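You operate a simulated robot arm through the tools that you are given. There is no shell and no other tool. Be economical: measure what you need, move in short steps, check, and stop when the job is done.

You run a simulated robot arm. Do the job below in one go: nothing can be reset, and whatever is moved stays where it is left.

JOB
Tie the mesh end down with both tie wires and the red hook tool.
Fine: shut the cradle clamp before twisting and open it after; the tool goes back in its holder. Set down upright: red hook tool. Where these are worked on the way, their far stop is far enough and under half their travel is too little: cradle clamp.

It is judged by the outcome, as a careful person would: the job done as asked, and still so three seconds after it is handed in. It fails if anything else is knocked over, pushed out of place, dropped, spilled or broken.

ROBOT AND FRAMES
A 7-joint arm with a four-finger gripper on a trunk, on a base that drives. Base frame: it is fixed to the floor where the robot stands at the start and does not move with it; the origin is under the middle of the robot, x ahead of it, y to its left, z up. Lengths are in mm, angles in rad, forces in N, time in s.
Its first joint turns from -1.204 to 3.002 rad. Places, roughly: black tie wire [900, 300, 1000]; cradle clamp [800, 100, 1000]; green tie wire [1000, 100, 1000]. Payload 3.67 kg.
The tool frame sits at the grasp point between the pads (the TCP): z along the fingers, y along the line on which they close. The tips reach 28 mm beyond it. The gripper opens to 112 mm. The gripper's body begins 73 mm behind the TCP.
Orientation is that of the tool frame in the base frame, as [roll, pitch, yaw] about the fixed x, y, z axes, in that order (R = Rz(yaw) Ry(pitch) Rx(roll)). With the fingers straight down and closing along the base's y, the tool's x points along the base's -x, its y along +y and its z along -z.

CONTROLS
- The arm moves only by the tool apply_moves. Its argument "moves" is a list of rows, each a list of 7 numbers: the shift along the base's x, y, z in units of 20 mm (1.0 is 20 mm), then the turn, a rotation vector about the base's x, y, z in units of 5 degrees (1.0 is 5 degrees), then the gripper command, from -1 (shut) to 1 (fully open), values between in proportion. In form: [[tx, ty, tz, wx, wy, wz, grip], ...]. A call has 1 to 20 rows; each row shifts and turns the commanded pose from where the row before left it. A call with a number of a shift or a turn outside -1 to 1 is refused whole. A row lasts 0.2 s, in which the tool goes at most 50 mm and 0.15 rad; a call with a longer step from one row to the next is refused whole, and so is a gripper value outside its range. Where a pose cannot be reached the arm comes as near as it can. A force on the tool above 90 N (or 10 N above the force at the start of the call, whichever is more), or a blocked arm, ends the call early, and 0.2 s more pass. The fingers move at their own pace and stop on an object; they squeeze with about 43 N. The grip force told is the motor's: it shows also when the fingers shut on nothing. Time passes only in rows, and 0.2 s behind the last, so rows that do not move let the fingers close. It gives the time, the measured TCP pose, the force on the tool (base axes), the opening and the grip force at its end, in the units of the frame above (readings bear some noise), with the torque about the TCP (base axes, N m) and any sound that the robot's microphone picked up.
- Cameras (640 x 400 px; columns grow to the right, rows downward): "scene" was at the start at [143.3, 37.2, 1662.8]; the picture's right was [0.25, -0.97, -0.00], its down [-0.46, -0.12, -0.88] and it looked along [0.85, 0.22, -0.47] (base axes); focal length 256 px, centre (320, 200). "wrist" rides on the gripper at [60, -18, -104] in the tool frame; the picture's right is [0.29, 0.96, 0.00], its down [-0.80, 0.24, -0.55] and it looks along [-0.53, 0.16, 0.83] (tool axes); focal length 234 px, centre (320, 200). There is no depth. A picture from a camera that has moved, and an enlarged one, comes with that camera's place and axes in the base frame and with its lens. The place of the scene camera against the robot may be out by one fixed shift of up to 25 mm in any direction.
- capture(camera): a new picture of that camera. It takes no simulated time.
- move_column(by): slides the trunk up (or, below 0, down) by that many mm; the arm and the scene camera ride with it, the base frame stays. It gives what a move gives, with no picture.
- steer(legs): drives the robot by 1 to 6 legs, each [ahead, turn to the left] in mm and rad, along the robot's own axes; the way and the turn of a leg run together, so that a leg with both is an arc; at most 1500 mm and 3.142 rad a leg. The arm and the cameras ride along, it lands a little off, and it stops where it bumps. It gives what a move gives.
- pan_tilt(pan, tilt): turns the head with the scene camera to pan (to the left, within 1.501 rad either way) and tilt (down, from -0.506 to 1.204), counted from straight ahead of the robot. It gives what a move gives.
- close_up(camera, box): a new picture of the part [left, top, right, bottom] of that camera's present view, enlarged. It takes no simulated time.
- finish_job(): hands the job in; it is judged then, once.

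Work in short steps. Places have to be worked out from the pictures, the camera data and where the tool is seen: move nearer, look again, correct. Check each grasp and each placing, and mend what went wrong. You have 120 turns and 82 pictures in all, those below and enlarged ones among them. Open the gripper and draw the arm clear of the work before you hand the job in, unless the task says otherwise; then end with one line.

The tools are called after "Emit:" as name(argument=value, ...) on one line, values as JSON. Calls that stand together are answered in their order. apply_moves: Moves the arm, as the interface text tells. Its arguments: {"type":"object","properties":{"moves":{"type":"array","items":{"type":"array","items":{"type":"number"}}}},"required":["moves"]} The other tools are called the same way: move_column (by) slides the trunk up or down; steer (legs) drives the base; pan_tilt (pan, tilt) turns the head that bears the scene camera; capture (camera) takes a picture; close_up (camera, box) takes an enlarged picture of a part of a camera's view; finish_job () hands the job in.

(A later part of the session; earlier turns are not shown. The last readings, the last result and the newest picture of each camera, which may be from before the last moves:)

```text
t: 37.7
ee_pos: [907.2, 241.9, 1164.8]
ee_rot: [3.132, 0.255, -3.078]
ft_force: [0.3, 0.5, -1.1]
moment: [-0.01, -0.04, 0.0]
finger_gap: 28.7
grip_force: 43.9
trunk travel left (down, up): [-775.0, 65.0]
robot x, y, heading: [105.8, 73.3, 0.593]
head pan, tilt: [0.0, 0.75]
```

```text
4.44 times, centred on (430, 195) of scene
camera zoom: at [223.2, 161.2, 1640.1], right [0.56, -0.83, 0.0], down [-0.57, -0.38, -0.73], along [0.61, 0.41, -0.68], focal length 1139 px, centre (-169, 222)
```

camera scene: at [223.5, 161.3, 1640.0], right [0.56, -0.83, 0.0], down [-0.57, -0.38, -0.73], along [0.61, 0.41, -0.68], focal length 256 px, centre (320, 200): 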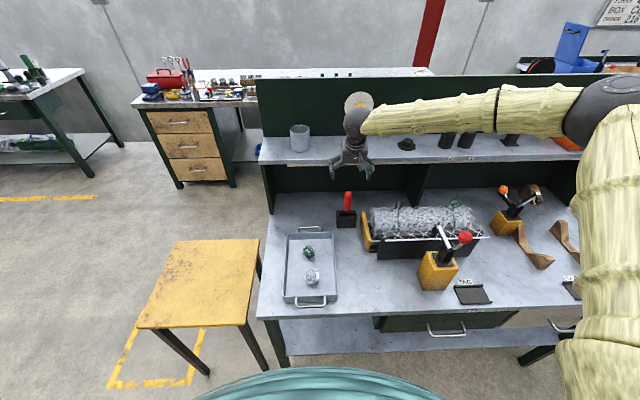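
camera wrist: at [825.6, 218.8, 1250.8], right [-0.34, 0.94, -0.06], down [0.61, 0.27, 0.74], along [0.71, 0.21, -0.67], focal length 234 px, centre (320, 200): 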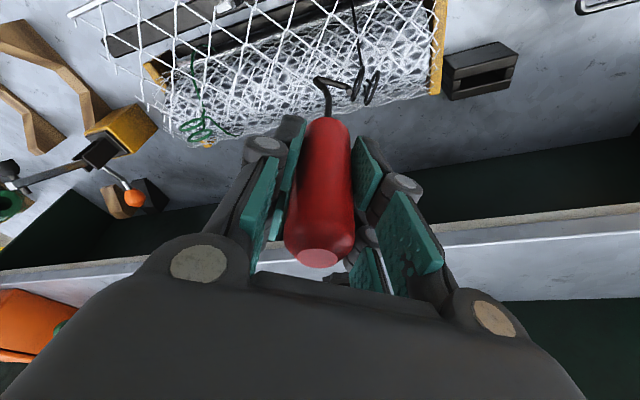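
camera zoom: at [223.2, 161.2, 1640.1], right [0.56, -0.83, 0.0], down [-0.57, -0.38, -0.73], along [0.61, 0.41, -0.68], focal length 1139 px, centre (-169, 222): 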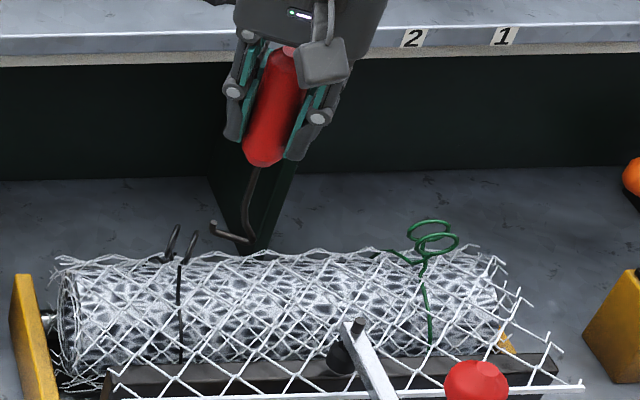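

The hook is vertical with its foot at z≈1042, lined up with the ring axis. I'll lower about 28 mm to ring-centre height and verify before inserting.

Emit:
apply_moves(moves=[[0, 0, -0.7, 0, 0, 0, -1], [0, 0, -0.7, 0, 0, 0, -1], [0, 0, 0, 0, 0, 0, -1]])

Emit:
close_up(camera="wrist", box=[290, 50, 410, 130])

Emit:
close_up(camera="scene", box=[400, 180, 450, 220])

```text
t: 38.5
ee_pos: [906.2, 240.7, 1135.8]
ee_rot: [3.13, 0.255, -3.078]
ft_force: [0.3, -0.8, -0.7]
moment: [0.04, 0.0, 0.05]
finger_gap: 28.9
grip_force: 43.2
trunk travel left (down, up): [-775.0, 65.0]
robot x, y, heading: [104.5, 74.3, 0.589]
head pan, tilt: [0.0, 0.75]
```

```text
5.00 times, centred on (350, 90) of wrist
camera zoom: at [825.4, 218.1, 1222.1], right [-0.34, 0.94, -0.06], down [0.61, 0.27, 0.74], along [0.71, 0.22, -0.67], focal length 1171 px, centre (170, 750)
```

zoom: 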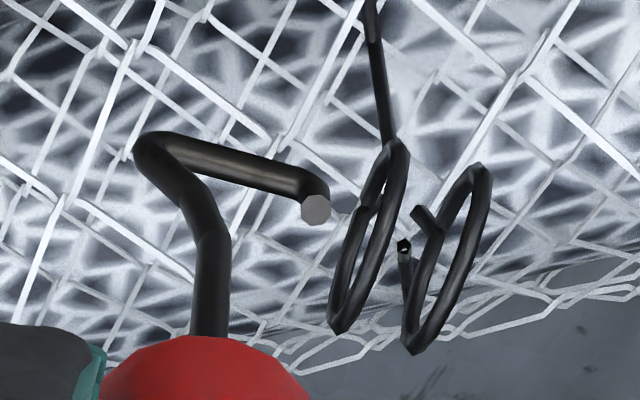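

```text
10.00 times, centred on (425, 200) of scene
camera zoom: at [223.5, 161.8, 1640.0], right [0.56, -0.83, 0.0], down [-0.57, -0.38, -0.73], along [0.61, 0.41, -0.68], focal length 2563 px, centre (-730, 200)
```

zoom: 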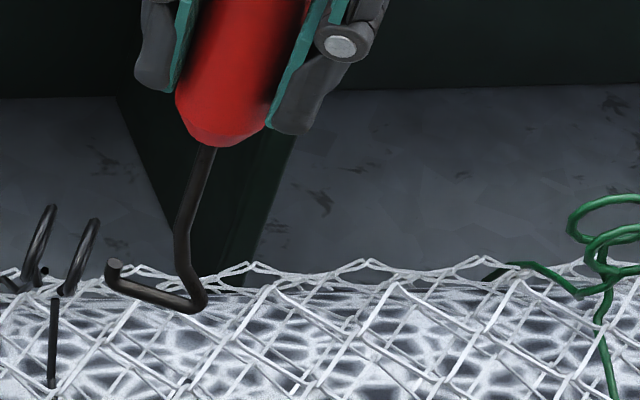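

Both views show the foot about 6 mm low relative to the ring centres but well aligned. I'll raise 6 mm and slide about 32 mm along +y through both rings.

Emit:
apply_moves(moves=[[0, 0, 0.3, 0, 0, 0, -1], [-0.03, 0.4, 0, 0, 0, 0, -1], [-0.03, 0.4, 0, 0, 0, 0, -1], [-0.03, 0.4, 0, 0, 0, 0, -1], [-0.03, 0.4, 0, 0, 0, 0, -1], [0, 0, 0, 0, 0, 0, -1]])

Emit:
close_up(camera="wrist", box=[290, 50, 410, 130])

Emit:
close_up(camera="scene", box=[390, 180, 440, 220])

```text
t: 39.9
ee_pos: [905.1, 273.2, 1142.1]
ee_rot: [3.131, 0.256, -3.075]
ft_force: [-9.9, -6.7, -4.0]
moment: [-0.82, 1.16, 0.05]
finger_gap: 27.9
grip_force: 43.5
trunk travel left (down, up): [-775.0, 65.0]
robot x, y, heading: [109.3, 71.1, 0.589]
head pan, tilt: [0.0, 0.75]
```

```text
5.00 times, centred on (350, 90) of wrist
camera zoom: at [822.7, 250.5, 1228.3], right [-0.34, 0.94, -0.06], down [0.61, 0.28, 0.74], along [0.71, 0.21, -0.67], focal length 1171 px, centre (170, 750)
```

zoom: 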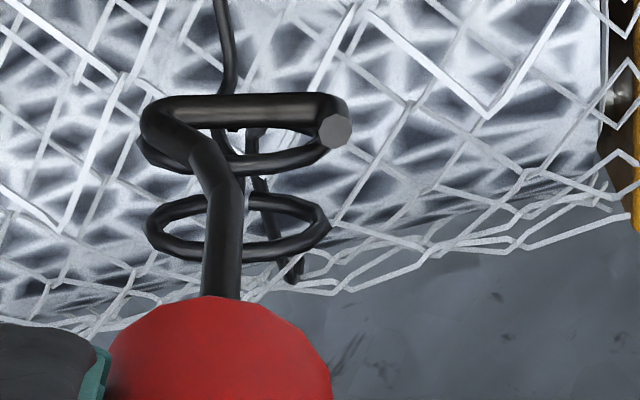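

```text
10.00 times, centred on (415, 200) of scene
camera zoom: at [222.3, 161.5, 1640.0], right [0.56, -0.83, 0.0], down [-0.57, -0.38, -0.73], along [0.61, 0.41, -0.68], focal length 2563 px, centre (-630, 200)
```

zoom: 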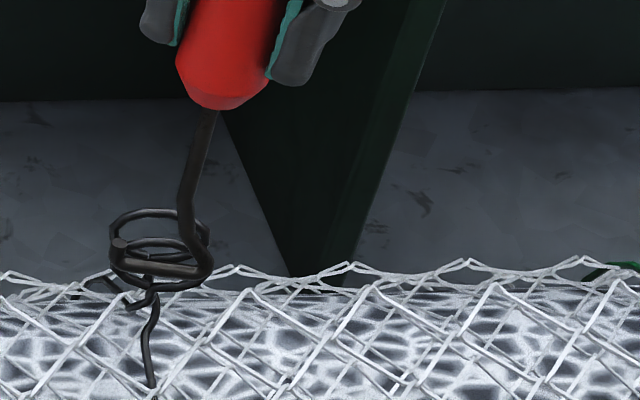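

The rings have swung about 90° and now lie parallel to the foot, so it's unclear whether the hook is threaded. Zooming in more.

Emit:
close_up(camera="wrist", box=[312, 62, 366, 110])

Emit:
close_up(camera="scene", box=[398, 196, 414, 212])

```text
8.33 times, centred on (339, 86) of wrist
camera zoom: at [822.7, 250.5, 1228.3], right [-0.34, 0.94, -0.06], down [0.61, 0.28, 0.74], along [0.71, 0.21, -0.67], focal length 1951 px, centre (162, 1150)
```

zoom: 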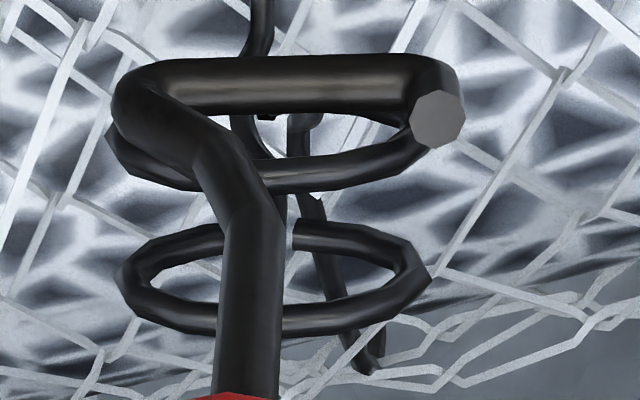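

```text
16.00 times, centred on (406, 204) of scene
camera zoom: at [222.3, 161.5, 1640.0], right [0.56, -0.83, 0.0], down [-0.57, -0.38, -0.73], along [0.61, 0.41, -0.68], focal length 4101 px, centre (-1056, 136)
```

zoom: 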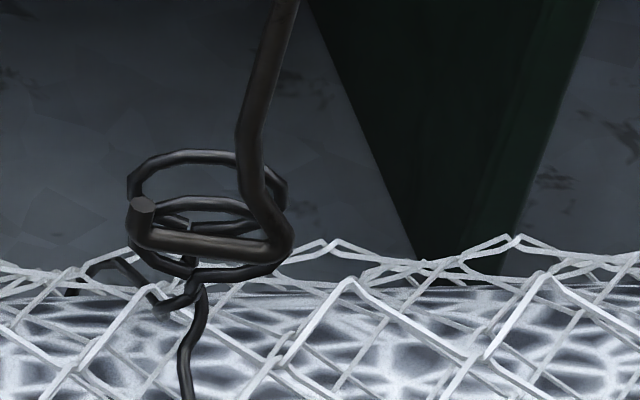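

The foot lies flush in front of ring 1 and isn't threaded, because the wire pair swivels about its stem. I'll back off 40 mm towards -x and look again to see where the loops rest.

Emit:
apply_moves(moves=[[-0.5, 0, 0, 0, 0, 0, -1], [-0.5, 0, 0, 0, 0, 0, -1], [-0.5, 0, 0, 0, 0, 0, -1], [-0.5, 0, 0, 0, 0, 0, -1], [0, 0, 0, 0, 0, 0, -1]])

Emit:
close_up(camera="wrist", box=[290, 50, 410, 130])

Emit:
close_up(camera="scene", box=[390, 180, 450, 228])

```text
t: 41.1
ee_pos: [864.3, 272.8, 1142.0]
ee_rot: [3.131, 0.256, -3.076]
ft_force: [-0.2, 0.1, -0.3]
moment: [0.02, 0.02, 0.01]
finger_gap: 27.8
grip_force: 42.6
trunk travel left (down, up): [-775.0, 65.0]
robot x, y, heading: [102.4, 70.6, 0.599]
head pan, tilt: [0.0, 0.75]
```

```text
5.00 times, centred on (350, 90) of wrist
camera zoom: at [782.7, 250.7, 1228.1], right [-0.34, 0.94, -0.06], down [0.61, 0.27, 0.74], along [0.71, 0.21, -0.67], focal length 1171 px, centre (170, 750)
```

zoom: 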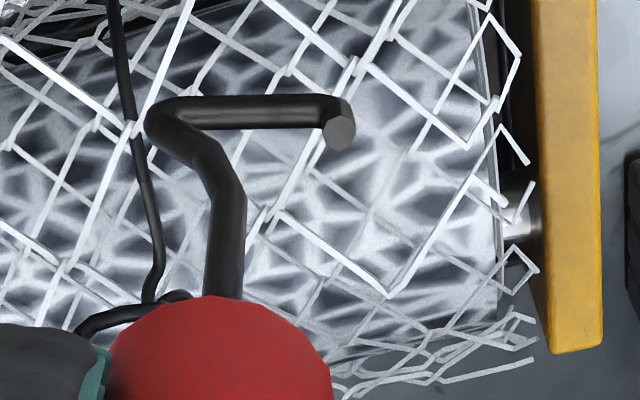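

```text
8.33 times, centred on (420, 204) of scene
camera zoom: at [224.0, 161.9, 1640.0], right [0.56, -0.83, 0.0], down [-0.57, -0.38, -0.73], along [0.61, 0.41, -0.68], focal length 2136 px, centre (-513, 167)
```

zoom: 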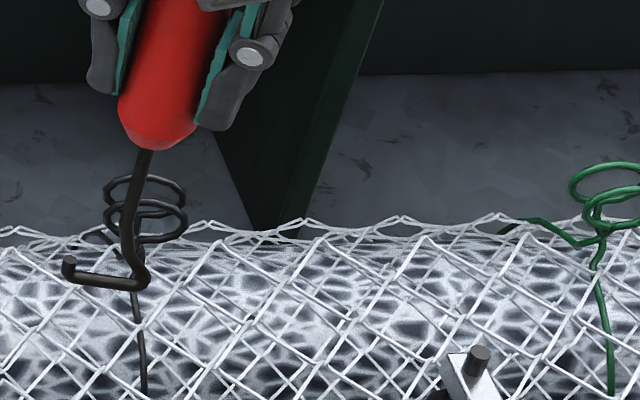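

The loops stay where they were left, now coaxial with base x. I'll rotate the tool -90° so the foot points along +x to thread it forward, which also moves the wrist camera to view from the side.

Emit:
apply_moves(moves=[[-0.5, 0, 0.5, 0, 0, -1, -1], [0, 0, 0, 0, 0, -1, -1], [0, 0, 0, 0, 0, -1, -1], [0, 0, 0, 0, 0, -1, -1], [0, 0, 0, 0, 0, -1, -1], [0, 0, 0, 0, 0, -1, -1], [0, 0, 0, 0, 0, -1, -1], [0, 0, 0, 0, 0, -1, -1], [0, 0, 0, 0, 0, -1, -1], [0, 0, 0, 0, 0, -1, -1], [0, 0, 0, 0, 0, -1, -1], [0, 0, 0, 0, 0, -1, -1], [0, 0, 0, 0, 0, -1, -1], [0, 0, 0, 0, 0, -1, -1], [0, 0, 0, 0, 0, -1, -1], [0, 0, 0, 0, 0, -1, -1], [0, 0, 0, 0, 0, -1, -1], [0, 0, 0, 0, 0, -1, -1], [0, 0, 0, 0, 0, 0, -1]])

Emit:
capture(camera="wrist")

Emit:
close_up(camera="scene", box=[380, 150, 460, 220])

```text
t: 45.1
ee_pos: [854.4, 274.4, 1152.3]
ee_rot: [3.132, 0.253, 1.634]
ft_force: [-0.7, 0.2, -1.1]
moment: [0.0, -0.03, 0.02]
finger_gap: 27.6
grip_force: 43.2
trunk travel left (down, up): [-775.0, 65.0]
robot x, y, heading: [105.3, 74.8, 0.597]
head pan, tilt: [0.0, 0.75]
```

```text
34 pictures are left
camera wrist: at [831.7, 358.7, 1237.1], right [0.94, 0.34, -0.06], down [0.27, -0.61, 0.74], along [0.21, -0.71, -0.67], focal length 234 px, centre (320, 200)
```

wrist: 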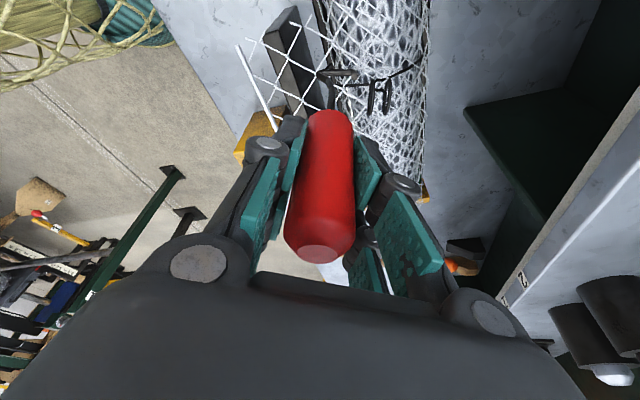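

```text
5.71 times, centred on (420, 185) of scene
camera zoom: at [223.5, 161.9, 1640.0], right [0.56, -0.83, 0.0], down [-0.57, -0.38, -0.73], along [0.61, 0.41, -0.68], focal length 1464 px, centre (-251, 286)
```

zoom: 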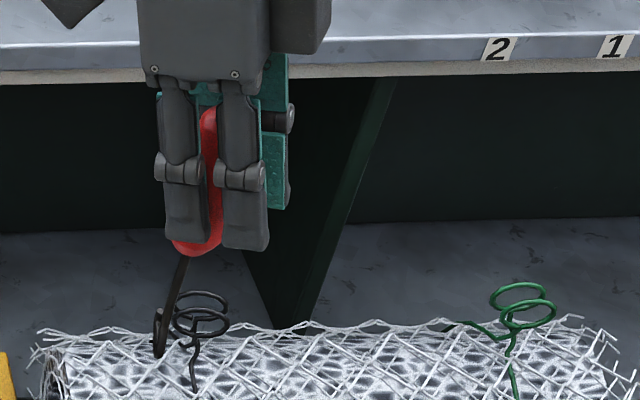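

The full rotation was reached. Zooming the wrist view on the hook and rings.

Emit:
close_up(camera="wrist", box=[300, 50, 420, 130])

```text
5.00 times, centred on (360, 90) of wrist
camera zoom: at [831.7, 358.7, 1237.1], right [0.94, 0.34, -0.06], down [0.27, -0.61, 0.74], along [0.21, -0.71, -0.67], focal length 1171 px, centre (120, 750)
```

zoom: 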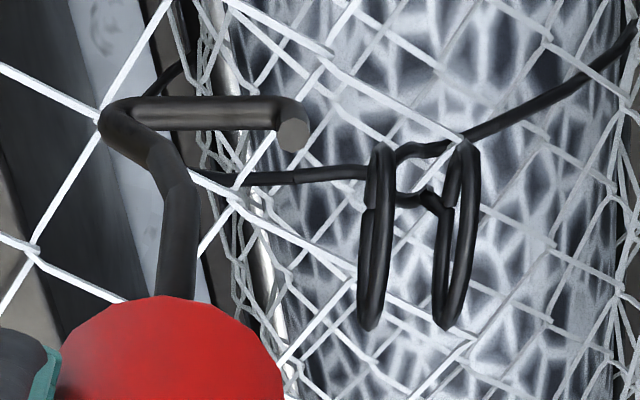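

This side view helps. Triangulated, the foot is at about (859,288,1021), so the tool leans about 6° in the grip, and ring 1 is at about (899,275,1011) with ring 2 at about (912,281). I'll straighten the tool (-6° about x), yaw +10° and line up with the ring axis.

Emit:
apply_moves(moves=[[0, 0, 0, -0.6, 0, 0.5, -1], [0, 0, 0, -0.6, 0, 0.5, -1], [0.05, -0.3, 0, 0, 0, 0.5, -1], [0.05, -0.3, -0.25, 0, 0, 0.5, -1], [0, 0, -0.25, 0, 0, 0, -1], [0, 0, 0, 0, 0, 0, -1]])

Emit:
close_up(camera="wrist", box=[300, 50, 420, 130])

Emit:
close_up(camera="scene", box=[390, 180, 440, 220])

```text
t: 46.5
ee_pos: [857.2, 261.7, 1142.3]
ee_rot: [-3.14, 0.357, 1.816]
ft_force: [-0.9, -0.1, -1.1]
moment: [0.02, 0.01, 0.02]
finger_gap: 27.7
grip_force: 42.9
trunk travel left (down, up): [-775.0, 65.0]
robot x, y, heading: [105.6, 71.7, 0.594]
head pan, tilt: [0.0, 0.75]
```

```text
5.00 times, centred on (360, 90) of wrist
camera zoom: at [818.3, 348.9, 1219.5], right [0.86, 0.49, -0.1], down [0.37, -0.48, 0.8], along [0.34, -0.73, -0.59], focal length 1171 px, centre (120, 750)
```

zoom: 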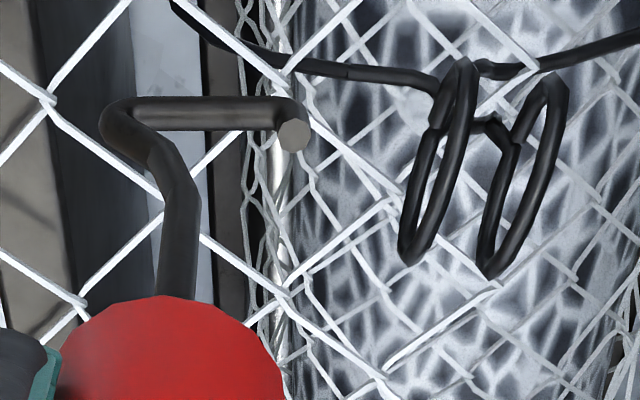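

```text
10.00 times, centred on (415, 200) of scene
camera zoom: at [223.6, 161.6, 1640.0], right [0.56, -0.83, 0.0], down [-0.57, -0.38, -0.73], along [0.61, 0.41, -0.68], focal length 2563 px, centre (-630, 200)
```

zoom: 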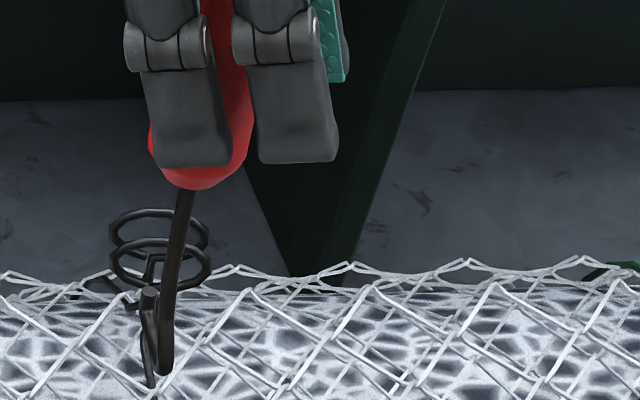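

The tool is now vertical and the foot is well localised, with rings at (899,275,1011) and (912,281,1012) and axis at 24°. I'll line up laterally, lower 9 mm, advance 22 mm and check.

Emit:
apply_moves(moves=[[0.12, -0.25, -0.45, 0, 0, 0, -1], [0.34, 0.15, 0, 0, 0, 0, -1], [0.34, 0.15, 0, 0, 0, 0, -1], [0.34, 0.15, 0, 0, 0, 0, -1], [0, 0, 0, 0, 0, 0, -1]])

Emit:
close_up(camera="wrist", box=[300, 50, 420, 130])

Emit:
close_up(camera="scene", box=[390, 180, 440, 220])

```text
t: 47.7
ee_pos: [878.0, 264.9, 1133.8]
ee_rot: [-3.138, 0.36, 1.815]
ft_force: [-4.9, -2.4, -1.9]
moment: [-0.37, 0.58, -0.03]
finger_gap: 27.7
grip_force: 42.4
trunk travel left (down, up): [-775.0, 65.0]
robot x, y, heading: [110.9, 69.9, 0.592]
head pan, tilt: [0.0, 0.75]
```

```text
5.00 times, centred on (360, 90) of wrist
camera zoom: at [839.6, 352.6, 1210.0], right [0.86, 0.49, -0.1], down [0.37, -0.48, 0.8], along [0.34, -0.73, -0.59], focal length 1171 px, centre (120, 750)
```

zoom: 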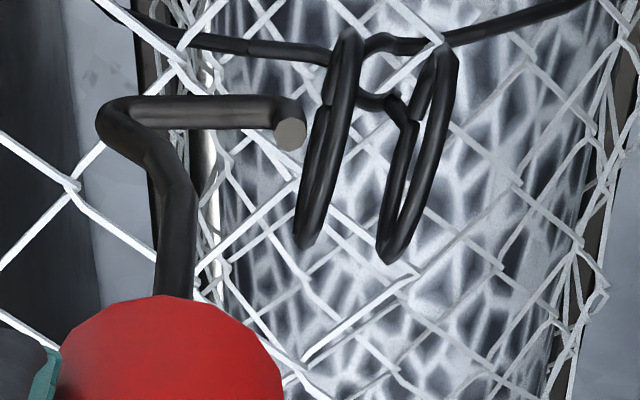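

```text
10.00 times, centred on (415, 200) of scene
camera zoom: at [223.0, 161.5, 1640.0], right [0.56, -0.83, 0.0], down [-0.57, -0.38, -0.73], along [0.61, 0.41, -0.68], focal length 2563 px, centre (-630, 200)
```

zoom: 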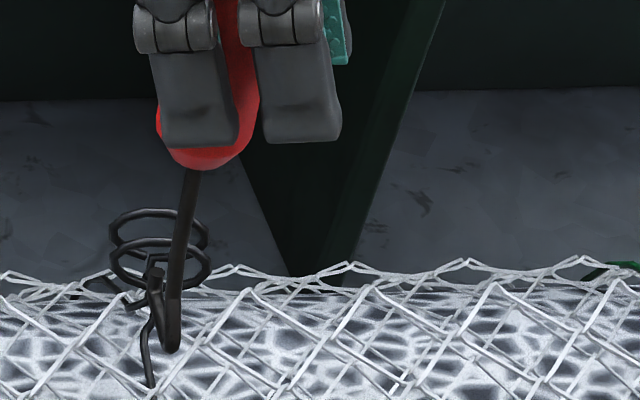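

The tip is right at ring 1, about 4 mm off to the left and high within the ring, with a slight contact force. I'll retreat slightly, correct yaw -8°, shift right 3 mm and down 3 mm, then advance.

Emit:
apply_moves(moves=[[-0.2, -0.1, 0, 0, 0, 0, -1], [0.06, -0.14, -0.15, 0, 0, -0.8, -1], [0.0, 0.0, 0, 0, 0, -0.8, -1], [0, 0, 0, 0, 0, 0, -1]])

Emit:
apply_moves(moves=[[0.23, 0.1, 0, 0, 0, 0, -1], [0.23, 0.1, 0, 0, 0, 0, -1], [0.23, 0.1, 0, 0, 0, 0, -1], [0, 0, 0, 0, 0, 0, -1]])

Emit:
close_up(camera="wrist", box=[300, 50, 420, 130])

Emit:
close_up(camera="scene", box=[390, 180, 440, 220])

```text
t: 48.7
ee_pos: [876.1, 260.6, 1130.8]
ee_rot: [-3.141, 0.36, 1.673]
ft_force: [-0.2, 0.1, -1.8]
moment: [-0.01, -0.05, -0.02]
finger_gap: 27.7
grip_force: 43.2
trunk travel left (down, up): [-775.0, 65.0]
robot x, y, heading: [108.9, 72.5, 0.592]
head pan, tilt: [0.0, 0.75]
```

```text
t: 49.7
ee_pos: [888.2, 263.9, 1132.0]
ee_rot: [3.141, 0.361, 1.675]
ft_force: [-20.8, -10.4, 1.0]
moment: [-1.25, 2.45, 0.09]
finger_gap: 31.2
grip_force: 43.1
trunk travel left (down, up): [-775.0, 65.0]
robot x, y, heading: [107.9, 72.8, 0.592]
head pan, tilt: [0.0, 0.75]
```

```text
5.00 times, centred on (360, 90) of wrist
camera zoom: at [862.4, 356.9, 1207.8], right [0.92, 0.37, -0.1], down [0.3, -0.52, 0.8], along [0.24, -0.77, -0.59], focal length 1171 px, centre (120, 750)
```

zoom: 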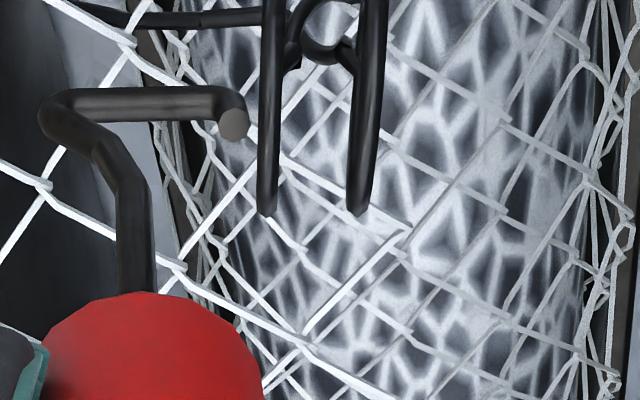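

```text
10.00 times, centred on (415, 200) of scene
camera zoom: at [220.9, 160.6, 1640.2], right [0.56, -0.83, 0.0], down [-0.56, -0.38, -0.73], along [0.61, 0.41, -0.68], focal length 2563 px, centre (-630, 200)
```

zoom: 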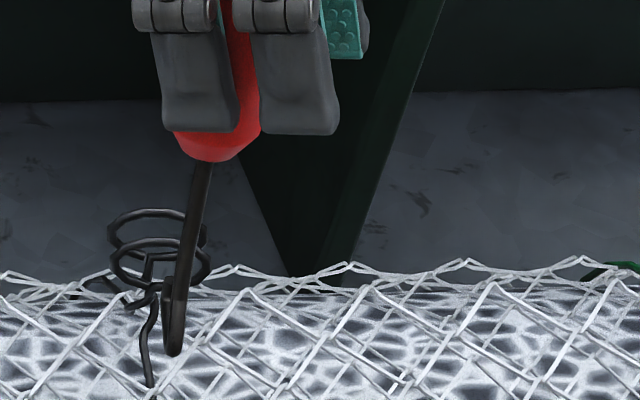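

The hook is blocked just before ring 1's plane, as if the loops are solid to contact, and pushing only swivels the pair. Instead I'll lower the foot down between the two rings from above, parallel to them, and twist like a key. First I'll retreat, rise and rotate +90°.

Emit:
apply_moves(moves=[[-0.5, -0.2, 0, 0, 0, 0, -1], [-0.5, -0.2, 0, 0, 0, 0, -1], [0, 0, 0.8, 0, 0, 0, -1], [0, 0, 0.8, 0, 0, 1, -1], [0, 0, 0, 0, 0, 1, -1], [0, 0, 0, 0, 0, 1, -1], [0, 0, 0, 0, 0, 1, -1], [0, 0, 0, 0, 0, 1, -1], [0, 0, 0, 0, 0, 1, -1], [0, 0, 0, 0, 0, 1, -1], [0, 0, 0, 0, 0, 1, -1], [0, 0, 0, 0, 0, 1, -1], [0, 0, 0, 0, 0, 1, -1], [0, 0, 0, 0, 0, 1, -1], [0, 0, 0, 0, 0, 1, -1], [0, 0, 0, 0, 0, 1, -1], [0, 0, 0, 0, 0, 1, -1], [0, 0, 0, 0, 0, 1, -1], [0, 0, 0, 0, 0, 1, -1], [0, 0, 0, 0, 0, 1, -1]])

Emit:
apply_moves(moves=[[0, 0, 0, 0, 0, 1, -1], [0, 0, 0, 0, 0, 0, -1]])

Emit:
close_up(camera="wrist", box=[290, 50, 410, 130])

Emit:
close_up(camera="scene", box=[390, 175, 440, 215])

```text
t: 53.9
ee_pos: [869.8, 260.1, 1163.1]
ee_rot: [-3.14, 0.358, -3.122]
ft_force: [0.0, 0.5, -1.2]
moment: [0.04, -0.01, 0.03]
finger_gap: 27.8
grip_force: 43.3
trunk travel left (down, up): [-775.0, 65.0]
robot x, y, heading: [103.0, 71.8, 0.592]
head pan, tilt: [0.0, 0.75]
```

```text
t: 54.5
ee_pos: [870.0, 259.4, 1162.2]
ee_rot: [-3.14, 0.358, -3.037]
ft_force: [0.3, 0.2, -1.1]
moment: [0.0, 0.03, 0.0]
finger_gap: 27.7
grip_force: 43.0
trunk travel left (down, up): [-775.0, 65.0]
robot x, y, heading: [106.2, 75.1, 0.595]
head pan, tilt: [0.0, 0.75]
```

```text
5.00 times, centred on (350, 90) of wrist
camera zoom: at [781.0, 234.0, 1239.0], right [-0.37, 0.92, -0.1], down [0.52, 0.3, 0.8], along [0.77, 0.24, -0.59], focal length 1171 px, centre (170, 750)
```

zoom: 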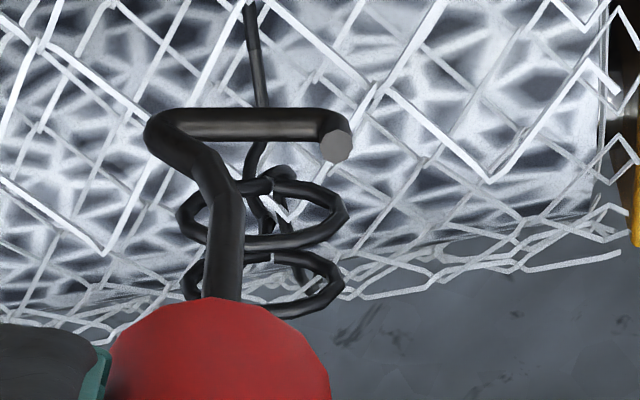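

```text
10.00 times, centred on (415, 195) of scene
camera zoom: at [223.8, 162.5, 1639.9], right [0.56, -0.83, 0.0], down [-0.57, -0.38, -0.73], along [0.61, 0.41, -0.68], focal length 2563 px, centre (-630, 250)
```

zoom: 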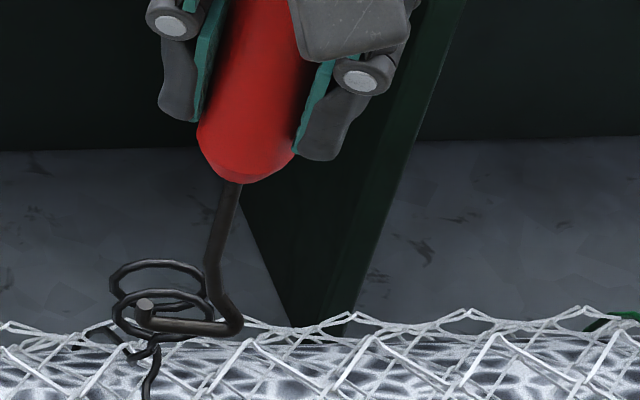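

The foot and rings are now well localised, with the ring midpoint at about (905.5,278) and ring planes at 114°. I'll yaw +10°, raise 8 mm, move above the gap and verify.

Emit:
apply_moves(moves=[[0, 0, 0.4, 0, 0, 1, -1], [0.3, 0.13, 0, 0, 0, 1, -1], [0.4, 0.18, 0, 0, 0, 0, -1], [0.4, 0.18, 0, 0, 0, 0, -1], [0.4, 0.18, 0, 0, 0, 0, -1], [0.28, 0.12, 0, 0, 0, 0, -1], [0, 0, 0, 0, 0, 0, -1]])

Emit:
close_up(camera="wrist", box=[290, 50, 410, 130])

Emit:
close_up(camera="scene", box=[390, 175, 440, 215])

```text
t: 56.1
ee_pos: [907.1, 273.0, 1171.3]
ee_rot: [-3.139, 0.36, -2.864]
ft_force: [0.7, -0.2, -0.5]
moment: [0.0, 0.01, 0.05]
finger_gap: 27.5
grip_force: 43.0
trunk travel left (down, up): [-775.0, 65.0]
robot x, y, heading: [108.5, 69.1, 0.593]
head pan, tilt: [0.0, 0.75]
```

```text
5.00 times, centred on (350, 90) of wrist
camera zoom: at [824.0, 232.8, 1247.3], right [-0.52, 0.85, -0.1], down [0.46, 0.38, 0.8], along [0.72, 0.37, -0.59], focal length 1171 px, centre (170, 750)
```

zoom: 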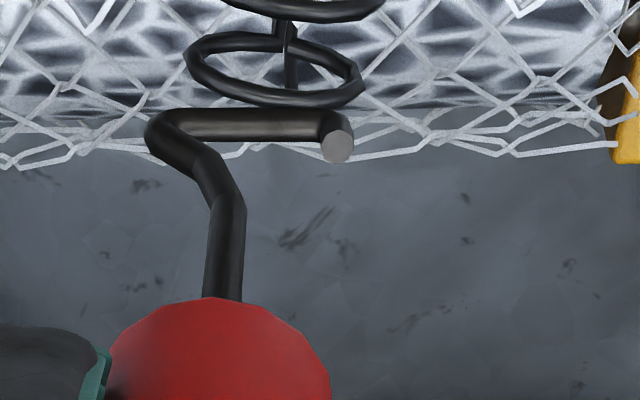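

```text
10.00 times, centred on (415, 195) of scene
camera zoom: at [223.6, 161.7, 1640.0], right [0.56, -0.83, 0.0], down [-0.57, -0.38, -0.73], along [0.61, 0.41, -0.68], focal length 2563 px, centre (-630, 250)
```

zoom: 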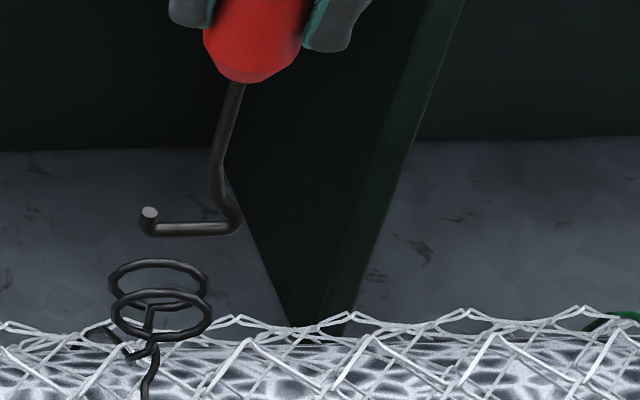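

The foot direction is about 123° against ring planes at about 115°, and the centring is within 1–2 mm. I'll rotate -8°, nudge, and lower between the rings while watching force.

Emit:
apply_moves(moves=[[-0.07, 0.07, 0, 0, 0, -0.8, -1], [0, 0, 0, 0, 0, -0.8, -1], [0, 0, -0.5, 0, 0, 0, -1], [0, 0, -0.5, 0, 0, 0, -1], [0, 0, -0.4, 0, 0, 0, -1], [0, 0, -0.3, 0, 0, 0, -1], [0, 0, 0, 0, 0, 0, -1]])

Emit:
close_up(camera="wrist", box=[290, 50, 410, 130])

Emit:
close_up(camera="scene", box=[390, 175, 440, 215])

```text
t: 57.7
ee_pos: [904.8, 275.8, 1137.6]
ee_rot: [-3.141, 0.359, -3.002]
ft_force: [-0.4, 0.5, -1.2]
moment: [0.01, -0.02, -0.01]
finger_gap: 27.6
grip_force: 43.1
trunk travel left (down, up): [-775.0, 65.0]
robot x, y, heading: [109.3, 74.5, 0.594]
head pan, tilt: [0.0, 0.75]
```

```text
5.00 times, centred on (350, 90) of wrist
camera zoom: at [816.3, 246.8, 1213.9], right [-0.4, 0.91, -0.1], down [0.51, 0.31, 0.8], along [0.76, 0.27, -0.59], focal length 1171 px, centre (170, 750)
```

zoom: 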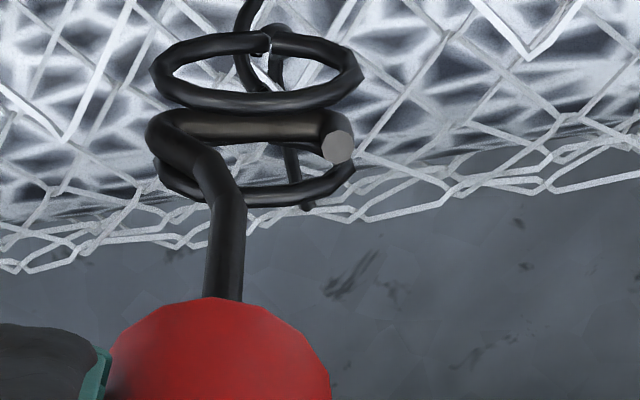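

```text
10.00 times, centred on (415, 195) of scene
camera zoom: at [223.4, 161.9, 1640.0], right [0.56, -0.83, 0.0], down [-0.57, -0.38, -0.73], along [0.61, 0.41, -0.68], focal length 2563 px, centre (-630, 250)
```

zoom: 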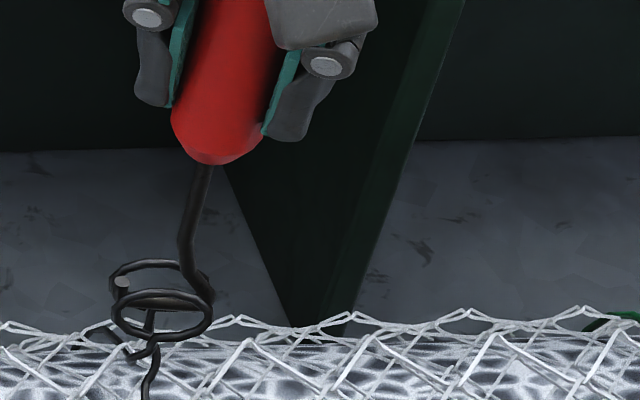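

The foot sits between the two rings with no contact force. I'll now twist -60° about vertical and see whether the loops follow.

Emit:
apply_moves(moves=[[0, 0, 0, 0, 0, -1, -1], [0, 0, 0, 0, 0, -1, -1], [0, 0, 0, 0, 0, -1, -1], [0, 0, 0, 0, 0, -1, -1], [0, 0, 0, 0, 0, -1, -1], [0, 0, 0, 0, 0, -1, -1], [0, 0, 0, 0, 0, -1, -1], [0, 0, 0, 0, 0, -1, -1], [0, 0, 0, 0, 0, -1, -1], [0, 0, 0, 0, 0, -1, -1], [0, 0, 0, 0, 0, -1, -1], [0, 0, 0, 0, 0, -1, -1], [0, 0, 0, 0, 0, 0, -1]])

Emit:
close_up(camera="scene", box=[390, 175, 440, 215])

```text
t: 60.5
ee_pos: [905.6, 277.7, 1135.5]
ee_rot: [-3.139, 0.36, 2.234]
ft_force: [-4.2, 2.4, -0.5]
moment: [0.31, 0.5, 0.0]
finger_gap: 27.6
grip_force: 43.2
trunk travel left (down, up): [-775.0, 65.0]
robot x, y, heading: [104.0, 74.0, 0.59]
head pan, tilt: [0.0, 0.75]
```

```text
10.00 times, centred on (415, 195) of scene
camera zoom: at [223.1, 162.2, 1640.0], right [0.56, -0.83, 0.0], down [-0.57, -0.38, -0.73], along [0.61, 0.41, -0.68], focal length 2563 px, centre (-630, 250)
```

zoom: 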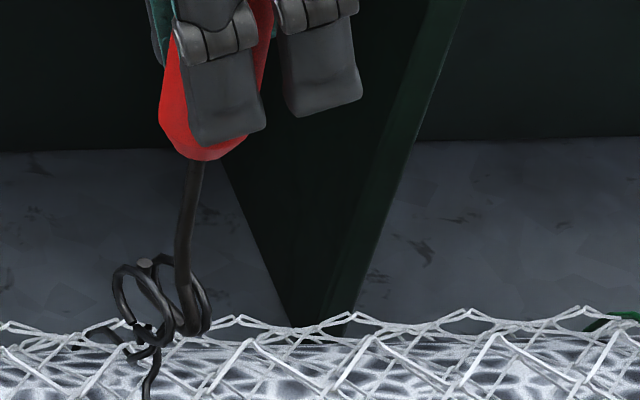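

The loops follow the hook, so the twist works. Continuing in the same direction.

Emit:
apply_moves(moves=[[0, 0, 0, 0, 0, -1, -1], [0, 0, 0, 0, 0, -1, -1], [0, 0, 0, 0, 0, -1, -1], [0, 0, 0, 0, 0, -1, -1], [0, 0, 0, 0, 0, -1, -1], [0, 0, 0, 0, 0, -1, -1], [0, 0, 0, 0, 0, -1, -1], [0, 0, 0, 0, 0, -1, -1], [0, 0, 0, 0, 0, -1, -1], [0, 0, 0, 0, 0, -1, -1], [0, 0, 0, 0, 0, -1, -1], [0, 0, 0, 0, 0, -1, -1], [0, 0, 0, 0, 0, -1, -1], [0, 0, 0, 0, 0, -1, -1], [0, 0, 0, 0, 0, -1, -1], [0, 0, 0, 0, 0, -1, -1], [0, 0, 0, 0, 0, -1, -1], [0, 0, 0, 0, 0, -1, -1], [0, 0, 0, 0, 0, -1, -1], [0, 0, 0, 0, 0, -1, -1]])

Emit:
apply_moves(moves=[[0, 0, 0, 0, 0, -1, -1], [0, 0, 0, 0, 0, -1, -1], [0, 0, 0, 0, 0, -1, -1], [0, 0, 0, 0, 0, -1, -1], [0, 0, 0, 0, 0, 0, -1]])

Emit:
close_up(camera="scene", box=[385, 165, 445, 215])

```text
t: 64.7
ee_pos: [905.3, 277.1, 1135.5]
ee_rot: [-3.138, 0.358, 0.487]
ft_force: [3.9, 7.2, 0.4]
moment: [1.02, -0.56, 0.02]
finger_gap: 27.8
grip_force: 42.9
trunk travel left (down, up): [-775.0, 65.0]
robot x, y, heading: [108.2, 72.8, 0.596]
head pan, tilt: [0.0, 0.75]
```

```text
t: 65.9
ee_pos: [905.6, 277.4, 1136.5]
ee_rot: [-3.139, 0.361, 0.139]
ft_force: [2.7, 1.4, -1.6]
moment: [0.19, -0.39, 0.08]
finger_gap: 27.8
grip_force: 42.8
trunk travel left (down, up): [-775.0, 65.0]
robot x, y, heading: [112.9, 72.6, 0.591]
head pan, tilt: [0.0, 0.75]
```

```text
8.00 times, centred on (415, 190) of scene
camera zoom: at [224.1, 162.2, 1639.9], right [0.56, -0.83, 0.0], down [-0.57, -0.38, -0.73], along [0.61, 0.41, -0.68], focal length 2050 px, centre (-440, 280)
```

zoom: 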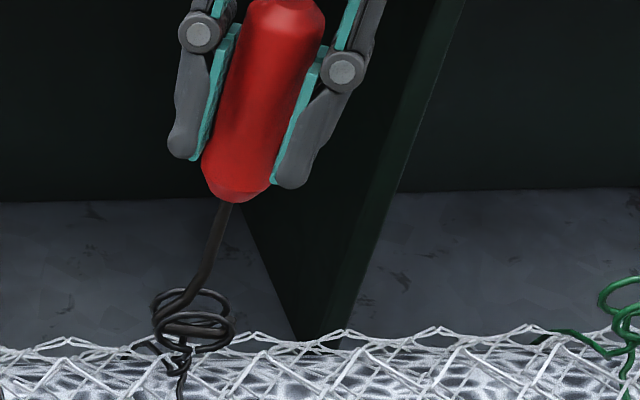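

180° done and the stem shows a twist forming. Continuing as far as the wrist allows.

Emit:
apply_moves(moves=[[0, 0, 0, 0, 0, -1, -1], [0, 0, 0, 0, 0, -1, -1], [0, 0, 0, 0, 0, -1, -1], [0, 0, 0, 0, 0, -1, -1], [0, 0, 0, 0, 0, -1, -1], [0, 0, 0, 0, 0, -1, -1], [0, 0, 0, 0, 0, -1, -1], [0, 0, 0, 0, 0, -1, -1], [0, 0, 0, 0, 0, -1, -1], [0, 0, 0, 0, 0, -1, -1], [0, 0, 0, 0, 0, -1, -1], [0, 0, 0, 0, 0, -1, -1], [0, 0, 0, 0, 0, -1, -1], [0, 0, 0, 0, 0, -1, -1], [0, 0, 0, 0, 0, -1, -1], [0, 0, 0, 0, 0, -1, -1], [0, 0, 0, 0, 0, -1, -1], [0, 0, 0, 0, 0, -1, -1], [0, 0, 0, 0, 0, 0, -1]])

```text
t: 69.9
ee_pos: [904.8, 277.2, 1135.9]
ee_rot: [-3.139, 0.359, -1.433]
ft_force: [0.4, -1.7, -0.6]
moment: [-0.22, -0.08, 0.09]
finger_gap: 27.6
grip_force: 42.4
trunk travel left (down, up): [-775.0, 65.0]
robot x, y, heading: [110.3, 71.8, 0.59]
head pan, tilt: [0.0, 0.75]
```

Still tracking after 270° in total. Continuing another 90°.

Emit:
apply_moves(moves=[[0, 0, 0, 0, 0, -1, -1], [0, 0, 0, 0, 0, -1, -1], [0, 0, 0, 0, 0, -1, -1], [0, 0, 0, 0, 0, -1, -1], [0, 0, 0, 0, 0, -1, -1], [0, 0, 0, 0, 0, -1, -1], [0, 0, 0, 0, 0, -1, -1], [0, 0, 0, 0, 0, -1, -1], [0, 0, 0, 0, 0, -1, -1], [0, 0, 0, 0, 0, -1, -1], [0, 0, 0, 0, 0, -1, -1], [0, 0, 0, 0, 0, -1, -1], [0, 0, 0, 0, 0, -1, -1], [0, 0, 0, 0, 0, -1, -1], [0, 0, 0, 0, 0, -1, -1], [0, 0, 0, 0, 0, -1, -1], [0, 0, 0, 0, 0, -1, -1], [0, 0, 0, 0, 0, -1, -1], [0, 0, 0, 0, 0, 0, -1]])

Emit:
close_up(camera="scene", box=[390, 190, 430, 230])

```text
t: 73.9
ee_pos: [902.8, 275.6, 1136.3]
ee_rot: [3.141, 0.361, -2.302]
ft_force: [0.3, -0.5, -0.6]
moment: [0.02, -0.01, -0.03]
finger_gap: 27.6
grip_force: 42.9
out of reach, approached as far as the arm can: row 11, 12, 13, 14, 15, 16, 17, 18
trunk travel left (down, up): [-775.0, 65.0]
robot x, y, heading: [109.0, 72.4, 0.592]
head pan, tilt: [0.0, 0.75]
```

```text
10.00 times, centred on (410, 210) of scene
camera zoom: at [223.5, 162.0, 1640.0], right [0.56, -0.83, 0.0], down [-0.57, -0.38, -0.73], along [0.61, 0.41, -0.68], focal length 2563 px, centre (-580, 100)
```

zoom: 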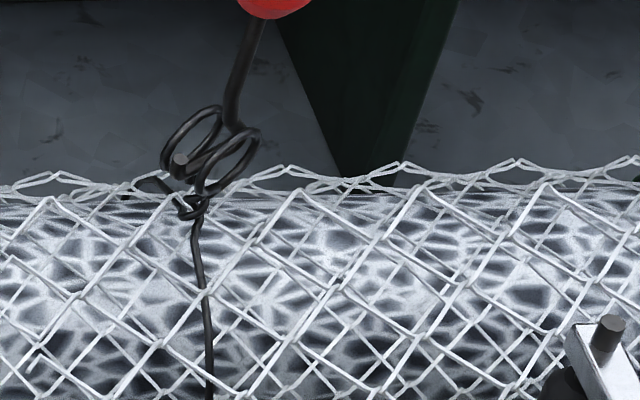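

The wrist limit is reached after about 320° and the stem is visibly knotted. I'll lift the hook straight out, rotate back to re-seat half a turn round, and continue twisting.

Emit:
apply_moves(moves=[[0, 0, 0.7, 0, 0, 0, -1], [0, 0, 0.8, 0, 0, 0, -1], [0, 0, 0.8, 0, 0, 0, -1], [0, 0, 0, 0, 0, 1, -1], [0, 0, 0, 0, 0, 1, -1], [0, 0, 0, 0, 0, 1, -1], [0, 0, 0, 0, 0, 1, -1], [0, 0, 0, 0, 0, 1, -1], [0, 0, 0, 0, 0, 1, -1], [0, 0, 0, 0, 0, 1, -1], [0, 0, 0, 0, 0, 1, -1], [0, 0, 0, 0, 0, 1, -1], [0, 0, 0, 0, 0, 1, -1], [0, 0, 0, 0, 0, 1, -1], [0, 0, 0, 0, 0, 1, -1], [0, 0, 0, 0, 0, 1, -1], [0, 0, 0, 0, 0, 1, -1], [0, 0, 0, 0, 0, 1, -1], [0, 0, 0, 0, 0, 1, -1], [0, 0, 0, 0, 0, 1, -1]])

Emit:
apply_moves(moves=[[0, 0, 0, 0, 0, 1, -1], [0, 0, 0, 0, 0, 1, -1], [0, 0, 0, 0, 0, 1, -1], [0, 0, 0, 0, 0, 1, -1], [0, 0, 0, 0, 0, 1, -1], [0, 0, 0, 0, 0, 1, -1], [0, 0, 0, 0, 0, 1, -1], [0, 0, 0, 0, 0, 1, -1], [0, 0, 0, 0, 0, 1, -1], [0, 0, 0, 0, 0, 1, -1], [0, 0, 0, 0, 0, 1, -1], [0, 0, 0, 0, 0, 1, -1], [0, 0, 0, 0, 0, 1, -1], [0, 0, 0, 0, 0, 1, -1], [0, 0, 0, 0, 0, 1, -1], [0, 0, 0, 0, 0, 1, -1], [0, 0, 0, 0, 0, 1, -1], [0, 0, 0, 0, 0, 1, -1], [0, 0, 0, 0, 0, 1, -1], [0, 0, 0, 0, 0, 1, -1]])

Emit:
apply_moves(moves=[[0, 0, 0, 0, 0, 1, -1], [0, 0, 0, 0, 0, 1, -1], [0, 0, 0, 0, 0, 1, -1], [0, 0, 0, 0, 0, 1, -1], [0, 0, 0, 0, 0, 1, -1], [0, 0, 0, 0, 0, 1, -1], [0, 0, 0, 0, 0, 1, -1], [0, 0, 0, 0, 0, 1, -1], [0, 0, 0, 0, 0, 0, -1]])

Emit:
close_up(camera="scene", box=[390, 175, 440, 215])

Emit:
close_up(camera="wrist", box=[290, 50, 410, 130])

```text
t: 78.1
ee_pos: [905.3, 276.6, 1181.6]
ee_rot: [-3.142, 0.359, -0.817]
ft_force: [-0.1, -0.3, -1.5]
moment: [-0.01, 0.02, 0.01]
finger_gap: 27.7
grip_force: 43.1
trunk travel left (down, up): [-775.0, 65.0]
robot x, y, heading: [107.6, 73.6, 0.6]
head pan, tilt: [0.0, 0.75]
```

```text
t: 82.3
ee_pos: [904.7, 276.0, 1182.5]
ee_rot: [-3.139, 0.359, 0.93]
ft_force: [0.2, 0.1, -1.8]
moment: [-0.02, 0.0, -0.01]
finger_gap: 27.7
grip_force: 42.9
trunk travel left (down, up): [-775.0, 65.0]
robot x, y, heading: [107.0, 75.0, 0.586]
head pan, tilt: [0.0, 0.75]
```

```text
t: 84.3
ee_pos: [904.0, 276.6, 1184.0]
ee_rot: [-3.141, 0.36, 1.627]
ft_force: [-0.4, -0.2, -0.9]
moment: [0.03, 0.03, 0.0]
finger_gap: 27.7
grip_force: 43.0
trunk travel left (down, up): [-775.0, 65.0]
robot x, y, heading: [112.6, 69.7, 0.595]
head pan, tilt: [0.0, 0.75]
```

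```text
10.00 times, centred on (415, 195) of scene
camera zoom: at [223.8, 161.9, 1640.0], right [0.56, -0.83, 0.0], down [-0.57, -0.38, -0.73], along [0.61, 0.41, -0.68], focal length 2563 px, centre (-630, 250)
```

zoom: 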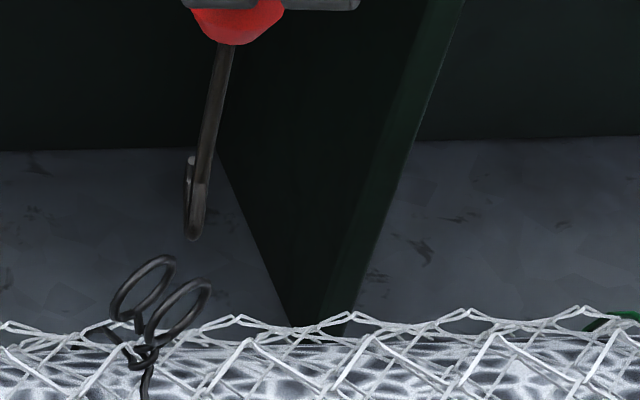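

```text
5.00 times, centred on (350, 90) of wrist
camera zoom: at [882.6, 369.8, 1259.6], right [0.94, 0.32, -0.1], down [0.27, -0.54, 0.8], along [0.2, -0.78, -0.59], focal length 1171 px, centre (170, 750)
```

zoom: 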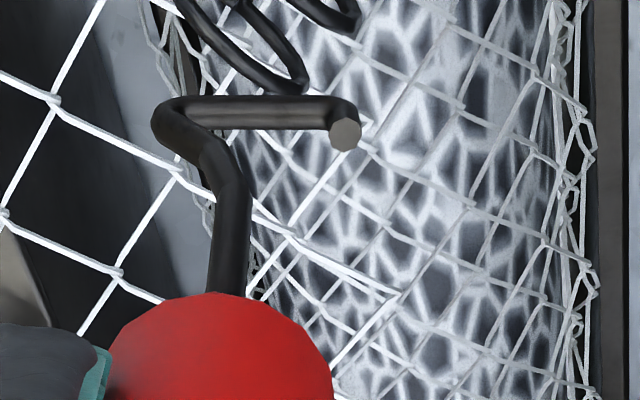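

The commanded yaw was reset at the limit, so the foot now points to about 21°, while the ring planes sit at about -17.5°. I'll rotate -38° and re-lower between the rings.

Emit:
apply_moves(moves=[[0.1, 0.03, 0, 0, 0, -1, -1], [0, 0, 0, 0, 0, -1, -1], [0, 0, 0, 0, 0, -1, -1], [0, 0, 0, 0, 0, -1, -1], [0, 0, 0, 0, 0, -1, -1], [0, 0, 0, 0, 0, -1, -1], [0, 0, 0, 0, 0, -1, -1], [0, 0, 0, 0, 0, -0.6, -1], [0, 0, -0.6, 0, 0, 0, -1], [0, 0, 0, 0, 0, 0, -1]])

Emit:
close_up(camera="wrist", box=[290, 40, 410, 120])

Emit:
close_up(camera="scene", box=[390, 175, 440, 215])

```text
t: 86.5
ee_pos: [905.2, 277.0, 1169.6]
ee_rot: [-3.14, 0.36, 0.963]
ft_force: [0.0, -0.2, -1.2]
moment: [-0.02, 0.0, -0.03]
finger_gap: 28.0
grip_force: 42.6
trunk travel left (down, up): [-775.0, 65.0]
robot x, y, heading: [106.7, 73.3, 0.592]
head pan, tilt: [0.0, 0.75]
```

```text
5.00 times, centred on (350, 80) of wrist
camera zoom: at [944.9, 364.5, 1246.4], right [0.94, -0.33, -0.1], down [-0.12, -0.59, 0.8], along [-0.32, -0.74, -0.59], focal length 1171 px, centre (170, 800)
```

zoom: 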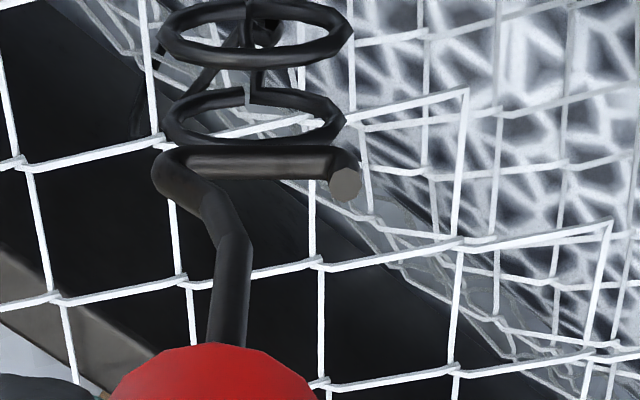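

```text
10.00 times, centred on (415, 195) of scene
camera zoom: at [223.3, 161.7, 1640.0], right [0.56, -0.83, 0.0], down [-0.57, -0.38, -0.73], along [0.61, 0.41, -0.68], focal length 2563 px, centre (-630, 250)
```

zoom: 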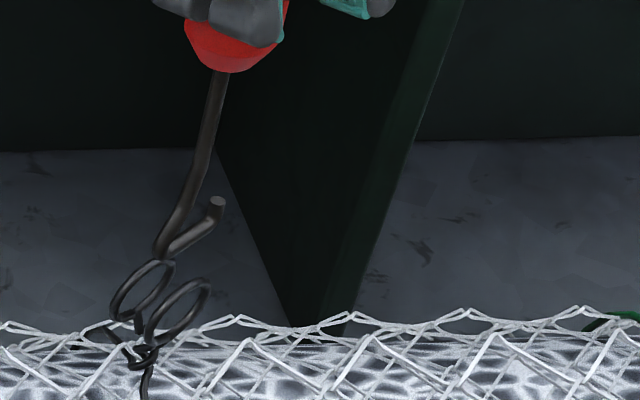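

The foot is parallel to the rings and nearly centred. I'll nudge and lower into the gap, then twist.

Emit:
apply_moves(moves=[[-0.07, -0.08, -0.5, 0, 0, 0, -1], [0, 0, -0.5, 0, 0, 0, -1], [0, 0, -0.4, 0, 0, 0, -1], [0, 0, -0.25, 0, 0, 0, -1], [0, 0, 0, 0, 0, 0, -1]])

Emit:
close_up(camera="scene", box=[390, 175, 440, 215])

```text
t: 87.7
ee_pos: [905.4, 276.1, 1135.2]
ee_rot: [-3.141, 0.357, 0.961]
ft_force: [0.0, 0.8, -0.9]
moment: [0.08, -0.03, 0.02]
finger_gap: 27.6
grip_force: 42.7
trunk travel left (down, up): [-775.0, 65.0]
robot x, y, heading: [108.3, 74.0, 0.597]
head pan, tilt: [0.0, 0.75]
```

```text
10.00 times, centred on (415, 195) of scene
camera zoom: at [223.6, 162.0, 1640.0], right [0.56, -0.83, 0.0], down [-0.57, -0.38, -0.73], along [0.61, 0.41, -0.68], focal length 2563 px, centre (-630, 250)
```

zoom: 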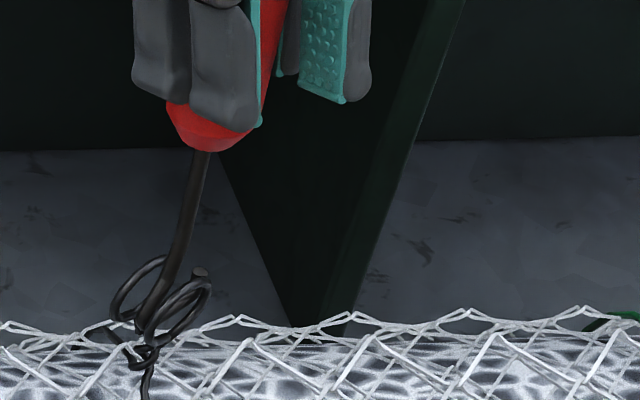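

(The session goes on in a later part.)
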